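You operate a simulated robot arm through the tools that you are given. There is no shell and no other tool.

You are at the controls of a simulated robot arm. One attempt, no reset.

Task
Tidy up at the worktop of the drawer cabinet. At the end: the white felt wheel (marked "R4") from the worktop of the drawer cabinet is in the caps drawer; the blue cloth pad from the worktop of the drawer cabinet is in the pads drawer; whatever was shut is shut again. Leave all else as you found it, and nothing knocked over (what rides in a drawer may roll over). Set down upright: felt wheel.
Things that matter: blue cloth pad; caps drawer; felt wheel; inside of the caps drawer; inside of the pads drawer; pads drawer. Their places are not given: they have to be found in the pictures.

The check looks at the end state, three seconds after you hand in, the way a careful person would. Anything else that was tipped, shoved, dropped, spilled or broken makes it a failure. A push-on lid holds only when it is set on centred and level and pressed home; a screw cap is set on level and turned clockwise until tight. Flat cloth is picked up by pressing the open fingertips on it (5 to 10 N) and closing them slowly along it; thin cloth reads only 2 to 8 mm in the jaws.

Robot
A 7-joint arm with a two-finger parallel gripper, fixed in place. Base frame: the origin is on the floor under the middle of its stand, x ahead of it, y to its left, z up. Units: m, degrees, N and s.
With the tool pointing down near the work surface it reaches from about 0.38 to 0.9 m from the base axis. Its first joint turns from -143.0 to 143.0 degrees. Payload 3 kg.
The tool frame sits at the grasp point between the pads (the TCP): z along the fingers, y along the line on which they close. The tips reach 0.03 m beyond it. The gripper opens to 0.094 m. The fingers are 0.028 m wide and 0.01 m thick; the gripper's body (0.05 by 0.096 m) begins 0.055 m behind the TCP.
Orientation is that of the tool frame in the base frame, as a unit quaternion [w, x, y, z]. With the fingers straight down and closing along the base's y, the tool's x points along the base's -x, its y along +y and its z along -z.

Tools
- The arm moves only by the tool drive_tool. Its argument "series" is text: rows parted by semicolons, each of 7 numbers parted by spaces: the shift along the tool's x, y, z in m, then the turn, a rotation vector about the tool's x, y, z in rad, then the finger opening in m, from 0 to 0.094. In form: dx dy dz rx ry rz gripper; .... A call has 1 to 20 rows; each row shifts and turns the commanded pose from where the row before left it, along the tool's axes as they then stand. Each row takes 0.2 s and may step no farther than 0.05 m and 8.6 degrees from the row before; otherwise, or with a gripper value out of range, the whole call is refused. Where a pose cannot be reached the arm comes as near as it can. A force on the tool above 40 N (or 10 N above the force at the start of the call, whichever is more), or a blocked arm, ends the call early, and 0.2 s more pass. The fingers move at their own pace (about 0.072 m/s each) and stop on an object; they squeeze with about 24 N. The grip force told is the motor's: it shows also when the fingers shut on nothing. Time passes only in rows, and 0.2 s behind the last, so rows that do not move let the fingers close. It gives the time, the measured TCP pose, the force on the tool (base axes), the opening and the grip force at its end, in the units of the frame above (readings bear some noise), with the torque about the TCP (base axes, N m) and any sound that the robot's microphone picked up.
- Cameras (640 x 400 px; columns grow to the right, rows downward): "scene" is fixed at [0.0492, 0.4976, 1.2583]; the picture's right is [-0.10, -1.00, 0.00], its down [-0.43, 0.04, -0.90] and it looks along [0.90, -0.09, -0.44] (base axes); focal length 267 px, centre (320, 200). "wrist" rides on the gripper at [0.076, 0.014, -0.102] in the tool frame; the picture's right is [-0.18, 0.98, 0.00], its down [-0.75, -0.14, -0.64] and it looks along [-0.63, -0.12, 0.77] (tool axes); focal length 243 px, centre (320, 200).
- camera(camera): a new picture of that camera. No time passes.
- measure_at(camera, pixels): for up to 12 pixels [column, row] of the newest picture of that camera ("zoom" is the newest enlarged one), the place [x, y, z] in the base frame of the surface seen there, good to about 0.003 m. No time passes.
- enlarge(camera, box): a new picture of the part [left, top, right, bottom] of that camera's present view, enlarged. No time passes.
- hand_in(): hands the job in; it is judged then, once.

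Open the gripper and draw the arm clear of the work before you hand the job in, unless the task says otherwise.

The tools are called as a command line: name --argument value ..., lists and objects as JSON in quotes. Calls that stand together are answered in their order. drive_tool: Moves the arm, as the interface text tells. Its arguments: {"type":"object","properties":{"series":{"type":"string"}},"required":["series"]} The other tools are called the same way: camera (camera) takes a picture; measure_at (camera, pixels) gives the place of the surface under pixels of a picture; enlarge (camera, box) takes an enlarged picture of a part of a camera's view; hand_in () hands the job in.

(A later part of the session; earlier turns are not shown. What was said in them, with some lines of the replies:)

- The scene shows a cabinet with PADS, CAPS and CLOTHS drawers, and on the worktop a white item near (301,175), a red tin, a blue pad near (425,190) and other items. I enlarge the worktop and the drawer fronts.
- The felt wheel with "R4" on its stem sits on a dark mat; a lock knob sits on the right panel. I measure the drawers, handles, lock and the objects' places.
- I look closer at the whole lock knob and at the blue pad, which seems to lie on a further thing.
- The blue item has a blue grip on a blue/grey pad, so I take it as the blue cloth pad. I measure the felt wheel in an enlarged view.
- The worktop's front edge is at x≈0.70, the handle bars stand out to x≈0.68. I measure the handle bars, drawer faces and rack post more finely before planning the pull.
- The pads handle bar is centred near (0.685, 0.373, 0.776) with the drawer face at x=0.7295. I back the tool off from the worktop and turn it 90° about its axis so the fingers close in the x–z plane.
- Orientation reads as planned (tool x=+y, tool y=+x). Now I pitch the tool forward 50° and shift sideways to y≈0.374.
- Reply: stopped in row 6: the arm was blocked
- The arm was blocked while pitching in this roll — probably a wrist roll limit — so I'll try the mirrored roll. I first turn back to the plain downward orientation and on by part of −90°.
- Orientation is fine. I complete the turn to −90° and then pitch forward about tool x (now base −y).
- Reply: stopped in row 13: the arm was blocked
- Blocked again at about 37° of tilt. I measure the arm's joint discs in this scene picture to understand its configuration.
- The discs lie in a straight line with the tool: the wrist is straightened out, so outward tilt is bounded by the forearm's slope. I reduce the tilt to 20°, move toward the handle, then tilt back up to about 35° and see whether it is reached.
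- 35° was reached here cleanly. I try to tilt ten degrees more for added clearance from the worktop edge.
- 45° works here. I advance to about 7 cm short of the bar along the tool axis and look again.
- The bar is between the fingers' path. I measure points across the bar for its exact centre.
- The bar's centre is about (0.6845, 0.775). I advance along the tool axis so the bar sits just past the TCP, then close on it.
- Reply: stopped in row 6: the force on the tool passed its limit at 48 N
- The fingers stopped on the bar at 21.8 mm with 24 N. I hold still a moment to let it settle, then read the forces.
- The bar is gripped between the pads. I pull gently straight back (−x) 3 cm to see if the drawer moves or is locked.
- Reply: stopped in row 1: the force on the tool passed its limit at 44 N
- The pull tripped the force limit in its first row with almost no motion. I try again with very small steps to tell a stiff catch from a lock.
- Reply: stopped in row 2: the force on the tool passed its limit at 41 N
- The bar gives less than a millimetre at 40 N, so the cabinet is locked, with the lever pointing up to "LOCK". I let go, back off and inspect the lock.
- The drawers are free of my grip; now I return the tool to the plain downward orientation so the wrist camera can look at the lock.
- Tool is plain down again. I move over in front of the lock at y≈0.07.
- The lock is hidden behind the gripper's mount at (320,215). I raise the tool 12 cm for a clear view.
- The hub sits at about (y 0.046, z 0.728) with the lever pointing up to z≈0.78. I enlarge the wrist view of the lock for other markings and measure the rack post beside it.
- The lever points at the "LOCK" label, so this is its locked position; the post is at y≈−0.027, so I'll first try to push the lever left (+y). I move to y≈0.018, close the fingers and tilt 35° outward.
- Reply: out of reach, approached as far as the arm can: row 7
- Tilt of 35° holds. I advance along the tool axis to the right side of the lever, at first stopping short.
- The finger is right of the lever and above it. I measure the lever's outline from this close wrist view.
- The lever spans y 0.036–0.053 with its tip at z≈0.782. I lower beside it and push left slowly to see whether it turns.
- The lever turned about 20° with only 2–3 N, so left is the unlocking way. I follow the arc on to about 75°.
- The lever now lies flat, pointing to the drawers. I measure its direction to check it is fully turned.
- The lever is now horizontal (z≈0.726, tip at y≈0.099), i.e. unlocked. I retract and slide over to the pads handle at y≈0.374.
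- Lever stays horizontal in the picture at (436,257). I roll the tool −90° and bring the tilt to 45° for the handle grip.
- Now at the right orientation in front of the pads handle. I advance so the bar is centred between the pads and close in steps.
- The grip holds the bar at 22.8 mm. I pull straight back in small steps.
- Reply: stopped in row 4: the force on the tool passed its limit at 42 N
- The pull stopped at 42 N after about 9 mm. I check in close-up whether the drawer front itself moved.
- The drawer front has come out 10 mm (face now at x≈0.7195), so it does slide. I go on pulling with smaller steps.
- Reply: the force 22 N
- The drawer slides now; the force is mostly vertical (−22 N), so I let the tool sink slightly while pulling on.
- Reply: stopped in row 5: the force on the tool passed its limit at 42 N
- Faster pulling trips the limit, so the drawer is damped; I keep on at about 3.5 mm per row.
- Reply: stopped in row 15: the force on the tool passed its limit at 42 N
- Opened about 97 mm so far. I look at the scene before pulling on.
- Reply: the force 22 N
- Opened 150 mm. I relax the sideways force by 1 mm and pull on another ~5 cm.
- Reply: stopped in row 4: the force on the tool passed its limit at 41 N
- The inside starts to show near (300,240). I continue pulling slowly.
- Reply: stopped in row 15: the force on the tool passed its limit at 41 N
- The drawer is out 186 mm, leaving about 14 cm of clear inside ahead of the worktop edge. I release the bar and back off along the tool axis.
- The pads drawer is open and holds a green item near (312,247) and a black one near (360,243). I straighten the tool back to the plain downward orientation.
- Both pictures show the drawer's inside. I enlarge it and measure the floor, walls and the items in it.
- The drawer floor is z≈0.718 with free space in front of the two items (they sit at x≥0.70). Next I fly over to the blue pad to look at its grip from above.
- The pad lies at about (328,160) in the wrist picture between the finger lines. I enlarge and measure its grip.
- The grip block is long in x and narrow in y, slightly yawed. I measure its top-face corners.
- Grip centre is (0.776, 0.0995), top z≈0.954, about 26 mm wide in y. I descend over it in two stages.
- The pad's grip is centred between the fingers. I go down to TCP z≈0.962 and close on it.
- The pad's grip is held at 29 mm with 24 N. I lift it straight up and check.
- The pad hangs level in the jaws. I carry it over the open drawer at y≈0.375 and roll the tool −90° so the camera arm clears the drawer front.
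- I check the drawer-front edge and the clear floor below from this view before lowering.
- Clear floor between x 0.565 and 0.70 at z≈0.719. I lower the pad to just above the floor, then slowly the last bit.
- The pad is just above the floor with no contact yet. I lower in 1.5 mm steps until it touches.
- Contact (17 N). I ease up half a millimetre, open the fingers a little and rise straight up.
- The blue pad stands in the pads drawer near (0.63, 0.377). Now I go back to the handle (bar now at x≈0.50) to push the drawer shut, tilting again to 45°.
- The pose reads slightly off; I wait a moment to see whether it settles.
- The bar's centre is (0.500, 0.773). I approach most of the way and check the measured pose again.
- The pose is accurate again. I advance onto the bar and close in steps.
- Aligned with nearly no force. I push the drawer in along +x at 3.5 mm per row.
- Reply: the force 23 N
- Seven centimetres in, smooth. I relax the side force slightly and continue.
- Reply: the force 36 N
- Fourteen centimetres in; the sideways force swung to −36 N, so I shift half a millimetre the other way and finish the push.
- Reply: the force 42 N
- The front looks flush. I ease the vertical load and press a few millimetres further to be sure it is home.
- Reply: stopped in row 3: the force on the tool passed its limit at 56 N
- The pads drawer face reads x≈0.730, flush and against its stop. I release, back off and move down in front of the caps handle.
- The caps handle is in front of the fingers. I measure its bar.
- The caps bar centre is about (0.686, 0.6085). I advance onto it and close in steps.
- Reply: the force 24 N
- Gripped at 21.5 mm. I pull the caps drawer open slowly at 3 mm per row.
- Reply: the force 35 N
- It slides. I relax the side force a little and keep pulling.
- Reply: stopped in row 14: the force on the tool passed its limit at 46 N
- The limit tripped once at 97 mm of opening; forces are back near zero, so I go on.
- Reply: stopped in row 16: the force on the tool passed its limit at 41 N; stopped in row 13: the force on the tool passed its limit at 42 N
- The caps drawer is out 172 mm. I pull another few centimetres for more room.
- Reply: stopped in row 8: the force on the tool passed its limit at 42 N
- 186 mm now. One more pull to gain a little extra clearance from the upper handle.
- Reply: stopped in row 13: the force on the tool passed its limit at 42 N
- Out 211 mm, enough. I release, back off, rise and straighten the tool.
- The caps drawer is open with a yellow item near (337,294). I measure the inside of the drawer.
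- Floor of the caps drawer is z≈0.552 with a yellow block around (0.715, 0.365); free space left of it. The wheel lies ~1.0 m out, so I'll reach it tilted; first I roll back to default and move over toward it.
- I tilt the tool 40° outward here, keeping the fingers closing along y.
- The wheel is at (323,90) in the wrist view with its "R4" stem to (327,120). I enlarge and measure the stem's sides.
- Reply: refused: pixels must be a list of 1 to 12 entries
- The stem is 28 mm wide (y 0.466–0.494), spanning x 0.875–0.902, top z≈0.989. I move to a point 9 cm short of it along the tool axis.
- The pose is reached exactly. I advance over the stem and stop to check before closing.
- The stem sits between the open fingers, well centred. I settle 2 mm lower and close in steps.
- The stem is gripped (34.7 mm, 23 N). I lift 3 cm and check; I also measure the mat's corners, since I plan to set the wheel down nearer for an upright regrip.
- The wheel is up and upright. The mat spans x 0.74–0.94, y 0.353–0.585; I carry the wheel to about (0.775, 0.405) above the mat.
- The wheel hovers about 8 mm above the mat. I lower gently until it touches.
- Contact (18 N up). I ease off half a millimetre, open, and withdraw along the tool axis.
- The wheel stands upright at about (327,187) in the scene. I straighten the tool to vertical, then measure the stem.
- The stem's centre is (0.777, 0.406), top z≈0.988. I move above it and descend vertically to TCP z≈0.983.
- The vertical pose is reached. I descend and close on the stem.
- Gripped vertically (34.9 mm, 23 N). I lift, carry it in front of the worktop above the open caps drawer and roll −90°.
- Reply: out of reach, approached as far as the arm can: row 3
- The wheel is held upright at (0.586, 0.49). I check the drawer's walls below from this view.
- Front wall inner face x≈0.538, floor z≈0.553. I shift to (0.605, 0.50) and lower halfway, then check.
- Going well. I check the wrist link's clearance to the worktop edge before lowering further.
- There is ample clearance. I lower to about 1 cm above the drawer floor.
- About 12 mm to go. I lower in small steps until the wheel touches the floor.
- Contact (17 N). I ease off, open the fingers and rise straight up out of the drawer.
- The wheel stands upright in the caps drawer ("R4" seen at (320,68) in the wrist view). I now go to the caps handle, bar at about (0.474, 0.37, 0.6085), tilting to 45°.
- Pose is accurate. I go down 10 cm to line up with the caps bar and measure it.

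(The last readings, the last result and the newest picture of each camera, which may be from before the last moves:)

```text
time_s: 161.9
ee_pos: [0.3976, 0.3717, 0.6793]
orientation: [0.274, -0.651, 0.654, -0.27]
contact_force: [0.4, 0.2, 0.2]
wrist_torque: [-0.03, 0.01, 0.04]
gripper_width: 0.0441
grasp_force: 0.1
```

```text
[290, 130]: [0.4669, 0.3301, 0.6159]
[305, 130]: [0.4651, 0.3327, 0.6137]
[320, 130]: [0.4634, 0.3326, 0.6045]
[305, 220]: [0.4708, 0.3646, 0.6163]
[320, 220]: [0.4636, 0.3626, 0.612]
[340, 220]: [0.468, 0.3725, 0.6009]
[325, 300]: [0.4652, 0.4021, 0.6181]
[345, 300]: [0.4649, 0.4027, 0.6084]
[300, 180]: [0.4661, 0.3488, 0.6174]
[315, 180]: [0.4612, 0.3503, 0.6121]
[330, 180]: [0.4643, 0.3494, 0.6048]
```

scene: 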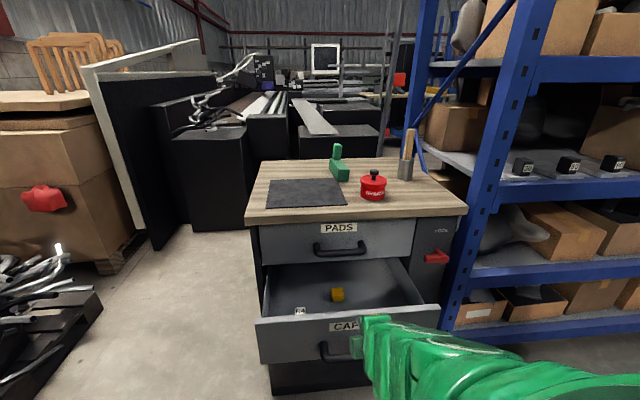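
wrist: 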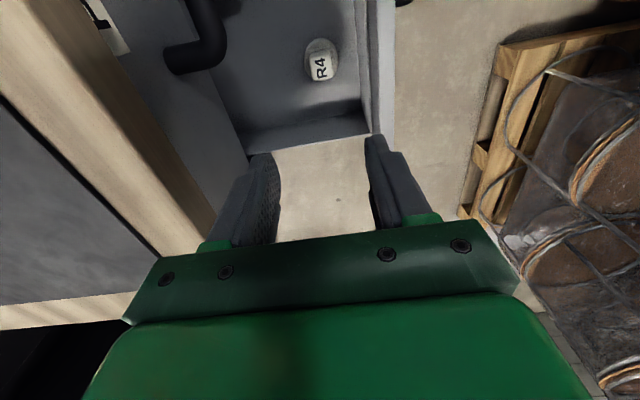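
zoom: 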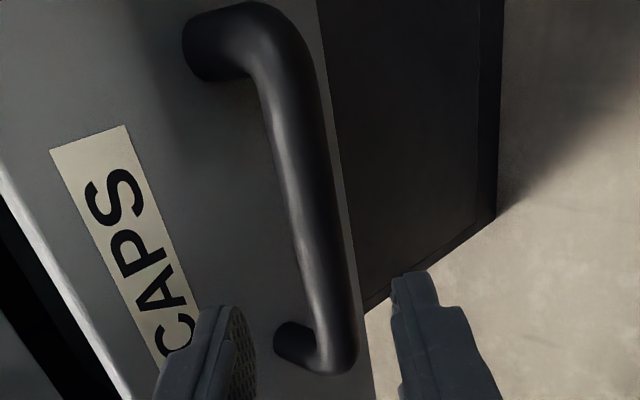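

The bar's centre is (0.4735, 0.6075). I advance and grip it.

drive_tool --series "0 -0.0005 0.0231 0 0 0 0.044; 0 -0.0005 0.0231 0 0 0 0.044; 0 -0.0005 0.0231 0 0 0 0.044; 0 -0.0005 0.0231 0 0 0 0.044; 0 0 0 0 0 0 0.044; 0 0 0 0 0 0 0.034; 0 0 0 0 0 0 0.026; 0 0 0 0 0 0 0.022; 0 0 0 0 0 0 0.018; 0 0 0 0 0 0 0.012; 0 0 0 0 0 0 0.012"

```text
time_s: 164.3
ee_pos: [0.4651, 0.3728, 0.6156]
orientation: [0.274, -0.652, 0.653, -0.271]
contact_force: [-0.2, -2.0, -7.5]
wrist_torque: [-0.11, 0.03, 0.63]
gripper_width: 0.0218
grasp_force: 45.4
```

Gripped well (low forces). I push the caps drawer in slowly so the wheel stays upright.

drive_tool --series "0 -0.0014 0.0018 0 0 0 0; 0 -0.0021 0.0021 0 0 0 0; 0 -0.0025 0.0025 0 0 0 0; 0 -0.0025 0.0025 0 0 0 0; 0 -0.0025 0.0025 0 0 0 0; 0 -0.0025 0.0025 0 0 0 0; 0 -0.0025 0.0025 0 0 0 0; 0 -0.0025 0.0025 0 0 0 0; 0 -0.0025 0.0025 0 0 0 0; 0 -0.0025 0.0025 0 0 0 0; 0 -0.0025 0.0025 0 0 0 0; 0 -0.0025 0.0025 0 0 0 0; 0 -0.0025 0.0025 0 0 0 0; 0 -0.0025 0.0025 0 0 0 0; 0 -0.0025 0.0025 0 0 0 0; 0 -0.0025 0.0025 0 0 0 0; 0 -0.0025 0.0025 0 0 0 0; 0 -0.0025 0.0025 0 0 0 0; 0 -0.0025 0.0025 0 0 0 0; 0 -0.0025 0.0025 0 0 0 0"

camera --camera "scene"

```text
time_s: 167.2
ee_pos: [0.5102, 0.3743, 0.6148]
orientation: [0.273, -0.652, 0.653, -0.27]
contact_force: [1.3, 2.7, -12.5]
wrist_torque: [-0.17, 0.18, 0.18]
gripper_width: 0.0216
grasp_force: 44.9
stopped in row 14: the force on the tool passed its limit at 41 N (the readings are from after the stop); the commanded pose is now the measured one
```

```text
taken
```

scene: 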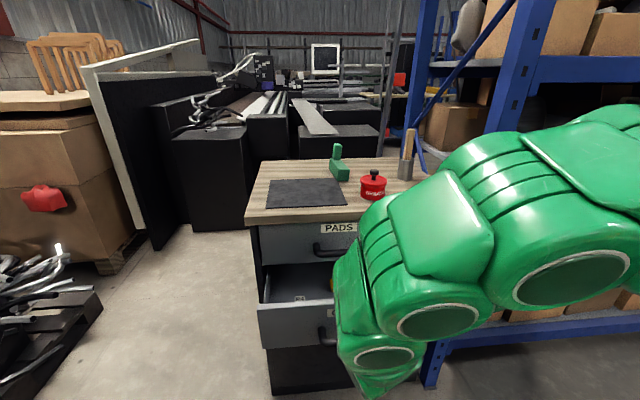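

Pushed 45 mm; the wheel still shows upright near (298,298). I keep pushing, a bit slower.

drive_tool --series "0 0 0 0 0 0 0; 0 -0.0014 0.0014 0 0 0 0; 0 -0.0021 0.0021 0 0 0 0; 0 -0.0021 0.0021 0 0 0 0; 0 -0.0021 0.0021 0 0 0 0; 0 -0.0021 0.0021 0 0 0 0; 0 -0.0021 0.0021 0 0 0 0; 0 -0.0021 0.0021 0 0 0 0; 0 -0.0021 0.0021 0 0 0 0; 0 -0.0021 0.0021 0 0 0 0; 0 -0.0021 0.0021 0 0 0 0; 0 -0.0021 0.0021 0 0 0 0; 0 -0.0021 0.0021 0 0 0 0; 0 -0.0021 0.0021 0 0 0 0; 0 -0.0021 0.0021 0 0 0 0; 0 -0.0021 0.0021 0 0 0 0; 0 -0.0021 0.0021 0 0 0 0; 0 -0.0021 0.0021 0 0 0 0; 0 -0.0021 0.0021 0 0 0 0; 0 -0.0021 0.0021 0 0 0 0"

```text
time_s: 171.4
ee_pos: [0.5654, 0.3724, 0.615]
orientation: [-0.274, 0.653, -0.652, 0.27]
contact_force: [-1.6, 9.5, -29.5]
wrist_torque: [0.02, 0.21, 0.6]
gripper_width: 0.0218
grasp_force: 45.0
```

Good progress. I relax the vertical load slightly and continue.

drive_tool --series "0 0.0005 0.0005 0 0 0 0; 0 -0.0014 0.0014 0 0 0 0; 0 -0.0021 0.0021 0 0 0 0; 0 -0.0021 0.0021 0 0 0 0; 0 -0.0021 0.0021 0 0 0 0; 0 -0.0021 0.0021 0 0 0 0; 0 -0.0021 0.0021 0 0 0 0; 0 -0.0021 0.0021 0 0 0 0; 0 -0.0021 0.0021 0 0 0 0; 0 -0.0021 0.0021 0 0 0 0; 0 -0.0021 0.0021 0 0 0 0; 0 -0.0021 0.0021 0 0 0 0; 0 -0.0021 0.0021 0 0 0 0; 0 -0.0021 0.0021 0 0 0 0; 0 -0.0021 0.0021 0 0 0 0; 0 -0.0021 0.0021 0 0 0 0; 0 -0.0021 0.0021 0 0 0 0; 0 -0.0021 0.0021 0 0 0 0; 0 -0.0021 0.0021 0 0 0 0; 0 -0.0021 0.0021 0 0 0 0"

```text
time_s: 175.6
ee_pos: [0.6205, 0.3732, 0.6138]
orientation: [0.273, -0.652, 0.654, -0.27]
contact_force: [-1.4, 4.5, -12.2]
wrist_torque: [0.13, 0.07, 0.76]
gripper_width: 0.0216
grasp_force: 44.8
```

5.6 cm left. I continue to the end.

drive_tool --series "0 0.0003 0.0003 0 0 0 0; 0 -0.0021 0.0021 0 0 0 0; 0 -0.0021 0.0021 0 0 0 0; 0 -0.0021 0.0021 0 0 0 0; 0 -0.0021 0.0021 0 0 0 0; 0 -0.0021 0.0021 0 0 0 0; 0 -0.0021 0.0021 0 0 0 0; 0 -0.0021 0.0021 0 0 0 0; 0 -0.0021 0.0021 0 0 0 0; 0 -0.0021 0.0021 0 0 0 0; 0 -0.0021 0.0021 0 0 0 0; 0 -0.0021 0.0021 0 0 0 0; 0 -0.0021 0.0021 0 0 0 0; 0 -0.0021 0.0021 0 0 0 0; 0 -0.0021 0.0021 0 0 0 0; 0 -0.0021 0.0021 0 0 0 0; 0 -0.0021 0.0021 0 0 0 0; 0 -0.0021 0.0021 0 0 0 0; 0 -0.0021 0.0021 0 0 0 0; 0 -0.0014 0.0014 0 0 0 0"

```text
time_s: 179.8
ee_pos: [0.6764, 0.3709, 0.6151]
orientation: [0.274, -0.652, 0.654, -0.27]
contact_force: [-0.6, -6.5, 15.7]
wrist_torque: [-0.65, -0.09, 0.1]
gripper_width: 0.0217
grasp_force: 45.1
```

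Nearly home. I press a little further until the stop is felt and then measure the front's position.

drive_tool --series "0 -0.001 0.001 0 0 0 0; 0 -0.001 0.001 0 0 0 0; 0 -0.001 0.001 0 0 0 0"

camera --camera "scene"

measure_at --camera "scene" --pixels '[[275, 280], [290, 285], [300, 285], [400, 290], [275, 245], [300, 240], [300, 310], [275, 290]]'

```text
time_s: 180.6
ee_pos: [0.6787, 0.3731, 0.6135]
orientation: [0.273, -0.652, 0.654, -0.27]
contact_force: [-36.3, -6.4, 14.8]
wrist_torque: [-0.27, 0.24, 0.2]
gripper_width: 0.0219
grasp_force: 45.0
```

```text
taken
```

scene: 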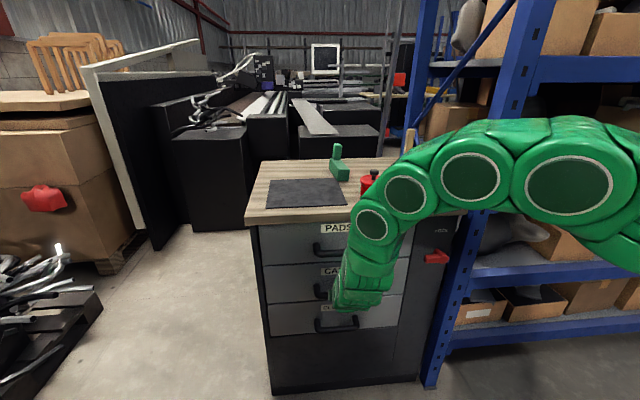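

```text
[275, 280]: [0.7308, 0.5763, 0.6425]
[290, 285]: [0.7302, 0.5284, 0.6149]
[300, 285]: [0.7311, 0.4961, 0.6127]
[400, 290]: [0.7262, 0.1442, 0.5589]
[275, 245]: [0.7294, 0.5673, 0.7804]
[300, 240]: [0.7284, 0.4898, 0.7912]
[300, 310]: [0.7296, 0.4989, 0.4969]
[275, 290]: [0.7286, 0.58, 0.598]
```

The caps front reads x≈0.730 with a firm stop (−36 N): shut. I release, back off and roll to the default grip direction to return the lock lever to its locked position.

drive_tool --series "0 0.001 -0.001 0 0 0 0.02; 0 0 0 0 0 0 0.035; 0 0 0 0 0 0 0.044; 0 0 -0.02 0 0 0 0.044; 0 0 -0.03 0 0 0 0.044; 0 0 -0.04 0 0 0 0.044; 0 0 -0.03 0 0 0 0.02; 0 0 0 -0.0062 0.0066 0.1423 0; 0 0 0 -0.0062 0.0066 0.1423 0; 0 0 0 -0.0062 0.0066 0.1423 0; 0 0 0 -0.0062 0.0066 0.1423 0; 0 0 0 -0.0062 0.0066 0.1423 0; 0 0 0 -0.0062 0.0066 0.1423 0; 0 0 0 -0.0062 0.0066 0.1423 0; 0 0 0 -0.0062 0.0066 0.1423 0; 0 0 0 -0.0062 0.0066 0.1423 0; 0 0 0 -0.0062 0.0066 0.1423 0; 0 0 0 -0.0062 0.0066 0.1423 0; 0 0 0 0 0 0 0"

camera --camera "scene"

```text
time_s: 184.6
ee_pos: [0.5945, 0.3719, 0.6989]
orientation: [0.343, 0.001, 0.939, 0.0]
contact_force: [-0.1, -0.2, 0.1]
wrist_torque: [0.02, -0.02, 0.03]
gripper_width: 0.0001
grasp_force: 24.6
```

```text
taken
```

scene: 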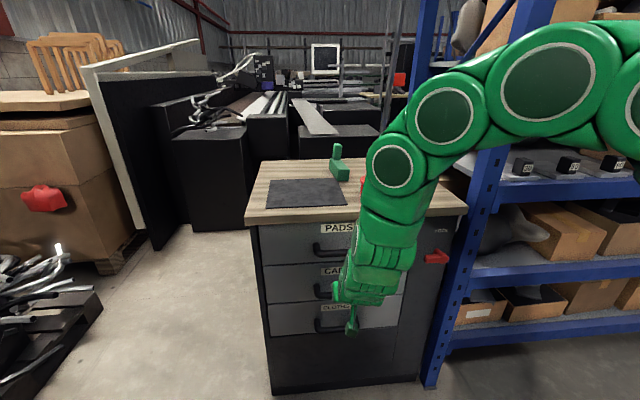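

Both drawers look shut. I slide over in front of the lock at y≈0.0925.

drive_tool --series "-0.0082 -0.0399 -0.0038 0 0 0 0; -0.0082 -0.0399 -0.0038 0 0 0 0; -0.0082 -0.0399 -0.0038 0 0 0 0; -0.0082 -0.0399 -0.0038 0 0 0 0; -0.0082 -0.0399 -0.0038 0 0 0 0; -0.0082 -0.0399 -0.0038 0 0 0 0; -0.0082 -0.0399 -0.0038 0 0 0 0; 0 0 0 0 0 0 0"

camera --camera "wrist"

enlarge --camera "scene" --box '[360, 180, 520, 280]'

```text
time_s: 186.4
ee_pos: [0.6213, 0.0943, 0.7547]
orientation: [0.343, 0.0, 0.939, -0.001]
contact_force: [0.3, 0.1, 0.0]
wrist_torque: [-0.01, 0.01, 0.03]
gripper_width: 0.0001
grasp_force: 24.0
```

```text
taken
```

wrist: 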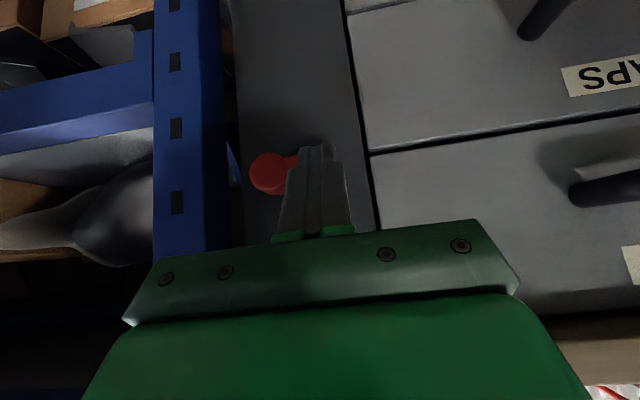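

```text
4.00 times, centred on (440, 230) of scene
```

zoom: 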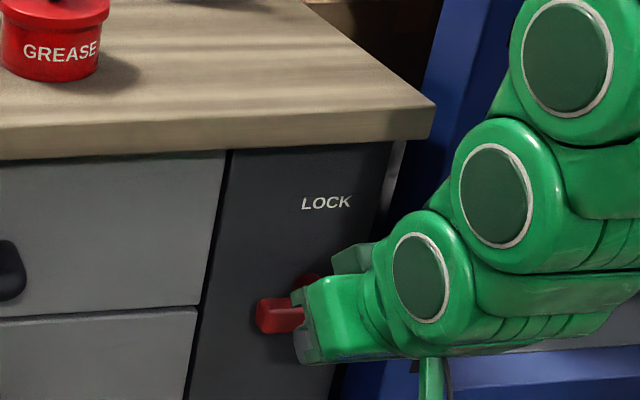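

The finger is lined up to slip under the lever's end. I advance along the tool axis and check contact.

drive_tool --series "0 -0.003 0.02 0 0 0 0; 0 0 0.02 0 0 0 0; 0 0 0.02 0 0 0 0; 0 0 0.02 0 0 0 0; 0 0 0 0 0 0 0"

camera --camera "wrist"

enlarge --camera "scene" --box '[360, 200, 520, 300]'

```text
time_s: 187.6
ee_pos: [0.6728, 0.0896, 0.6947]
orientation: [0.343, -0.001, 0.939, 0.001]
contact_force: [0.5, 0.3, 0.0]
wrist_torque: [0.02, -0.02, -0.03]
gripper_width: 0.0
grasp_force: 24.3
```

```text
taken
```

wrist: 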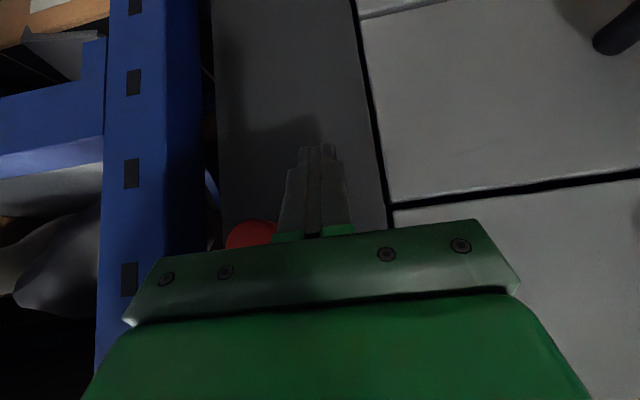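

```text
4.00 times, centred on (440, 250) of scene
```

zoom: 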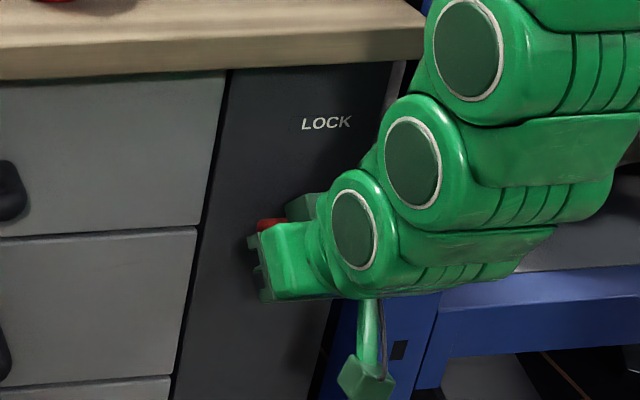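

The finger is under the lever's end. I lift it in small steps to start turning the lever back up.

drive_tool --series "-0.0048 0.001 -0.0057 0 0 0 0; -0.0048 0.001 -0.0057 0 0 0 0; -0.0045 0.0006 -0.0054 0 0 0 0; -0.0045 0.0006 -0.0054 0 0 0 0; -0.0045 0.0006 -0.0054 0 0 0 0; 0 0 0 0 0 0 0"

camera --camera "wrist"

enlarge --camera "scene" --box '[360, 200, 520, 300]'

```text
time_s: 189.0
ee_pos: [0.672, 0.0935, 0.7297]
orientation: [0.341, 0.0, 0.94, 0.0]
contact_force: [-23.2, -13.1, -8.0]
wrist_torque: [0.17, -0.14, -0.38]
gripper_width: 0.0001
grasp_force: 24.0
```

```text
taken
```

wrist: 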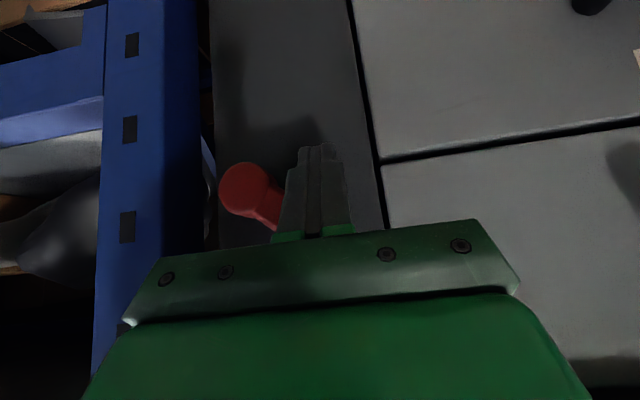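

```text
4.00 times, centred on (440, 250) of scene
```

zoom: 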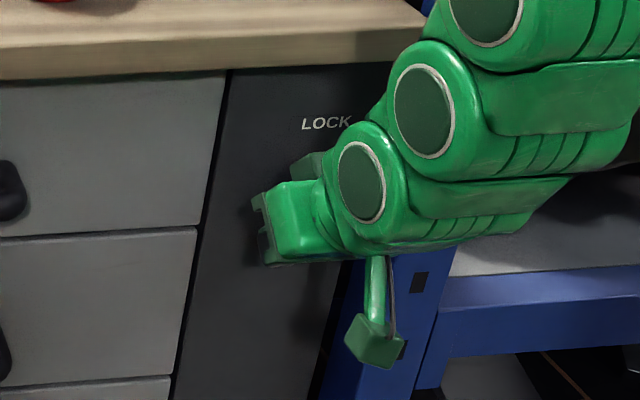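

The lever has come up to about 45° (hub at (245,190), lever toward (285,225)). I ease 2 mm back and follow the arc upward and to the right.

drive_tool --series "-0.0017 -0.0023 -0.0051 0 0 0 0; -0.0036 -0.0023 -0.0043 0 0 0 0; -0.0026 -0.0035 -0.0031 0 0 0 0; -0.0026 -0.0035 -0.0031 0 0 0 0; 0 0 0 0 0 0 0"

camera --camera "wrist"

```text
time_s: 190.2
ee_pos: [0.6703, 0.0811, 0.7508]
orientation: [0.343, -0.001, 0.939, 0.0]
contact_force: [0.0, -0.6, 0.0]
wrist_torque: [-0.02, -0.01, -0.01]
gripper_width: 0.0002
grasp_force: 24.1
```

```text
taken
```

wrist: 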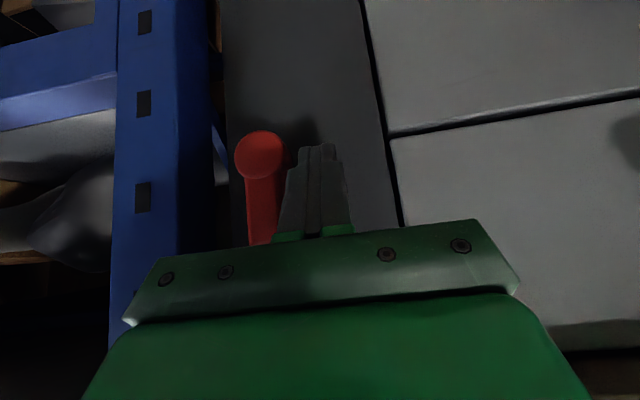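

The lever has snapped upright again with no contact left. I back the finger out along the tool axis and verify.

drive_tool --series "0 0.002 -0.02 0 0 0 0; 0 0 -0.03 0 0 0 0; 0 0 -0.04 0 0 0 0.04; 0 0 -0.04 0 0 0 0.06; 0 0 0 0 0 0 0.06"

camera --camera "wrist"

enlarge --camera "scene" --box '[410, 220, 474, 260]'

```text
time_s: 191.4
ee_pos: [0.603, 0.0858, 0.8608]
orientation: [0.341, 0.0, 0.94, -0.001]
contact_force: [-0.2, -0.5, 0.3]
wrist_torque: [0.04, 0.01, -0.02]
gripper_width: 0.0597
grasp_force: 0.1
out of reach, approached as far as the arm can: row 4
```

```text
taken
```

wrist: 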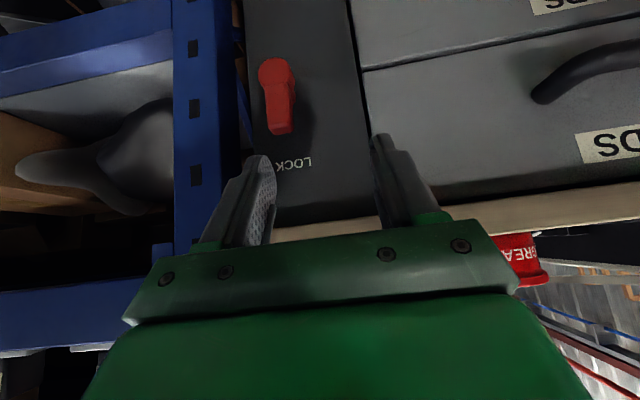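

```text
10.00 times, centred on (442, 240) of scene
```

zoom: 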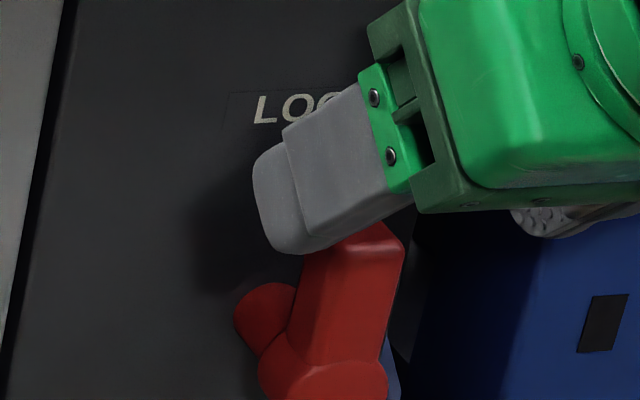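

The lever matches its starting position exactly (pointing up at "LOCK"). I straighten the tool, rise and draw the arm clear with the gripper open.

drive_tool --series "0 0 0 0 0.1396 0 0.08; 0 0 0 0 0.1396 0 0.08; 0 0 0 0 0.1396 0 0.08; 0 0 0 0 0.1396 0 0.08; 0 0 0 0 0.1380 0 0.08; 0.02 0 -0.04 0 0 0 0.09; 0.02 0 -0.04 0 0 0 0.09; 0.02 0 -0.04 0 0 0 0.09; 0.02 0 -0.04 0 0 0 0.09; 0.02 0 -0.04 0 0 0 0.09; 0 0 -0.04 0 0 0 0.09; 0 0 -0.04 0 0 0 0.09; 0 0 0 0 0 0 0.09"

camera --camera "scene"

camera --camera "wrist"

```text
time_s: 194.2
ee_pos: [0.5011, 0.0815, 1.1428]
orientation: [0.002, -0.001, 1.0, 0.0]
contact_force: [0.1, -0.6, 0.3]
wrist_torque: [-0.02, -0.03, -0.01]
gripper_width: 0.09
grasp_force: 0.1
```

```text
taken
```

scene: 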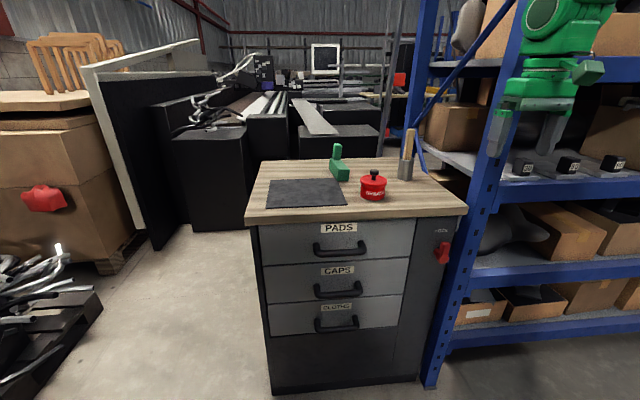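

```text
taken
```

wrist: 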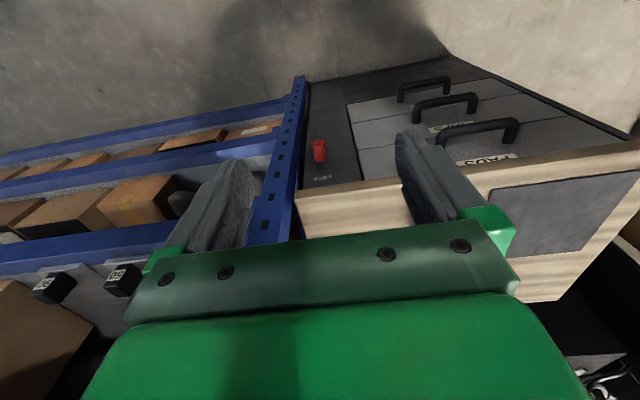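

I make a last close check that all drawer fronts are flush, the lever is up and the other worktop items are where they were.

enlarge --camera "scene" --box '[240, 130, 480, 280]'

measure_at --camera "scene" --pixels '[[300, 240], [390, 240], [300, 285], [390, 285], [300, 315], [390, 315], [372, 188], [374, 173], [337, 150], [338, 172], [405, 170], [443, 250]]'

```text
2.67 times, centred on (360, 205) of scene
```

zoom: 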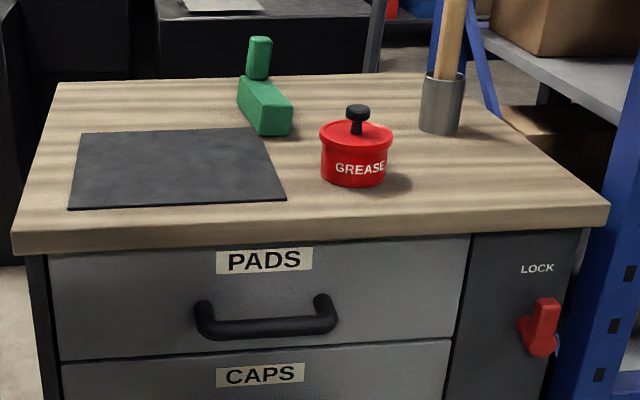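

```text
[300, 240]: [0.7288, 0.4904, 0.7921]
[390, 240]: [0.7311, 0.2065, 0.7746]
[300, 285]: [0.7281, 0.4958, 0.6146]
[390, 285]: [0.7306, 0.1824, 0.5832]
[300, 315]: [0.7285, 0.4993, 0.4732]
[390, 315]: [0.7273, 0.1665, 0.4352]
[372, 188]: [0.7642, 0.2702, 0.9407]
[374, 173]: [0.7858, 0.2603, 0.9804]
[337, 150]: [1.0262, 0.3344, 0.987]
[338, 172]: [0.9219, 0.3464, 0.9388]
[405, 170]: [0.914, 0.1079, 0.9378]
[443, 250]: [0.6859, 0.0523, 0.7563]
```

All three drawer fronts are flush at x≈0.729, the lock lever is back up, and the tin, green block, brush cup and mat are where they were. The gripper is open and the arm is clear, so I hand the job in.

hand_in

```text
The job is handed in.
```

I've handed the job in: the white felt wheel ("R4") is in the caps drawer and the blue pad is in the pads drawer. The result of the check has not come back to me.

- **Felt wheel:** I set it upright on the caps drawer floor. It was still upright part-way through closing, but I could not see inside once the drawer was shut.
- **Blue pad:** I took the blue block with the grip, on its grey felt base, to be the blue cloth pad. It was resting flat on the pads drawer floor when I let go.
- **Drawers:** Both are shut. All three drawer fronts measure flush with each other.
- **Lock:** The cabinet was locked at the start, so I turned the lever to open it. I turned it back up to "LOCK" at the end.
- **Worktop:** The grease tin, green block, brush cup and mat are where they were. I set the wheel down once on the mat to regrip it, then moved it on.

The gripper is open and the arm is clear of the cabinet.
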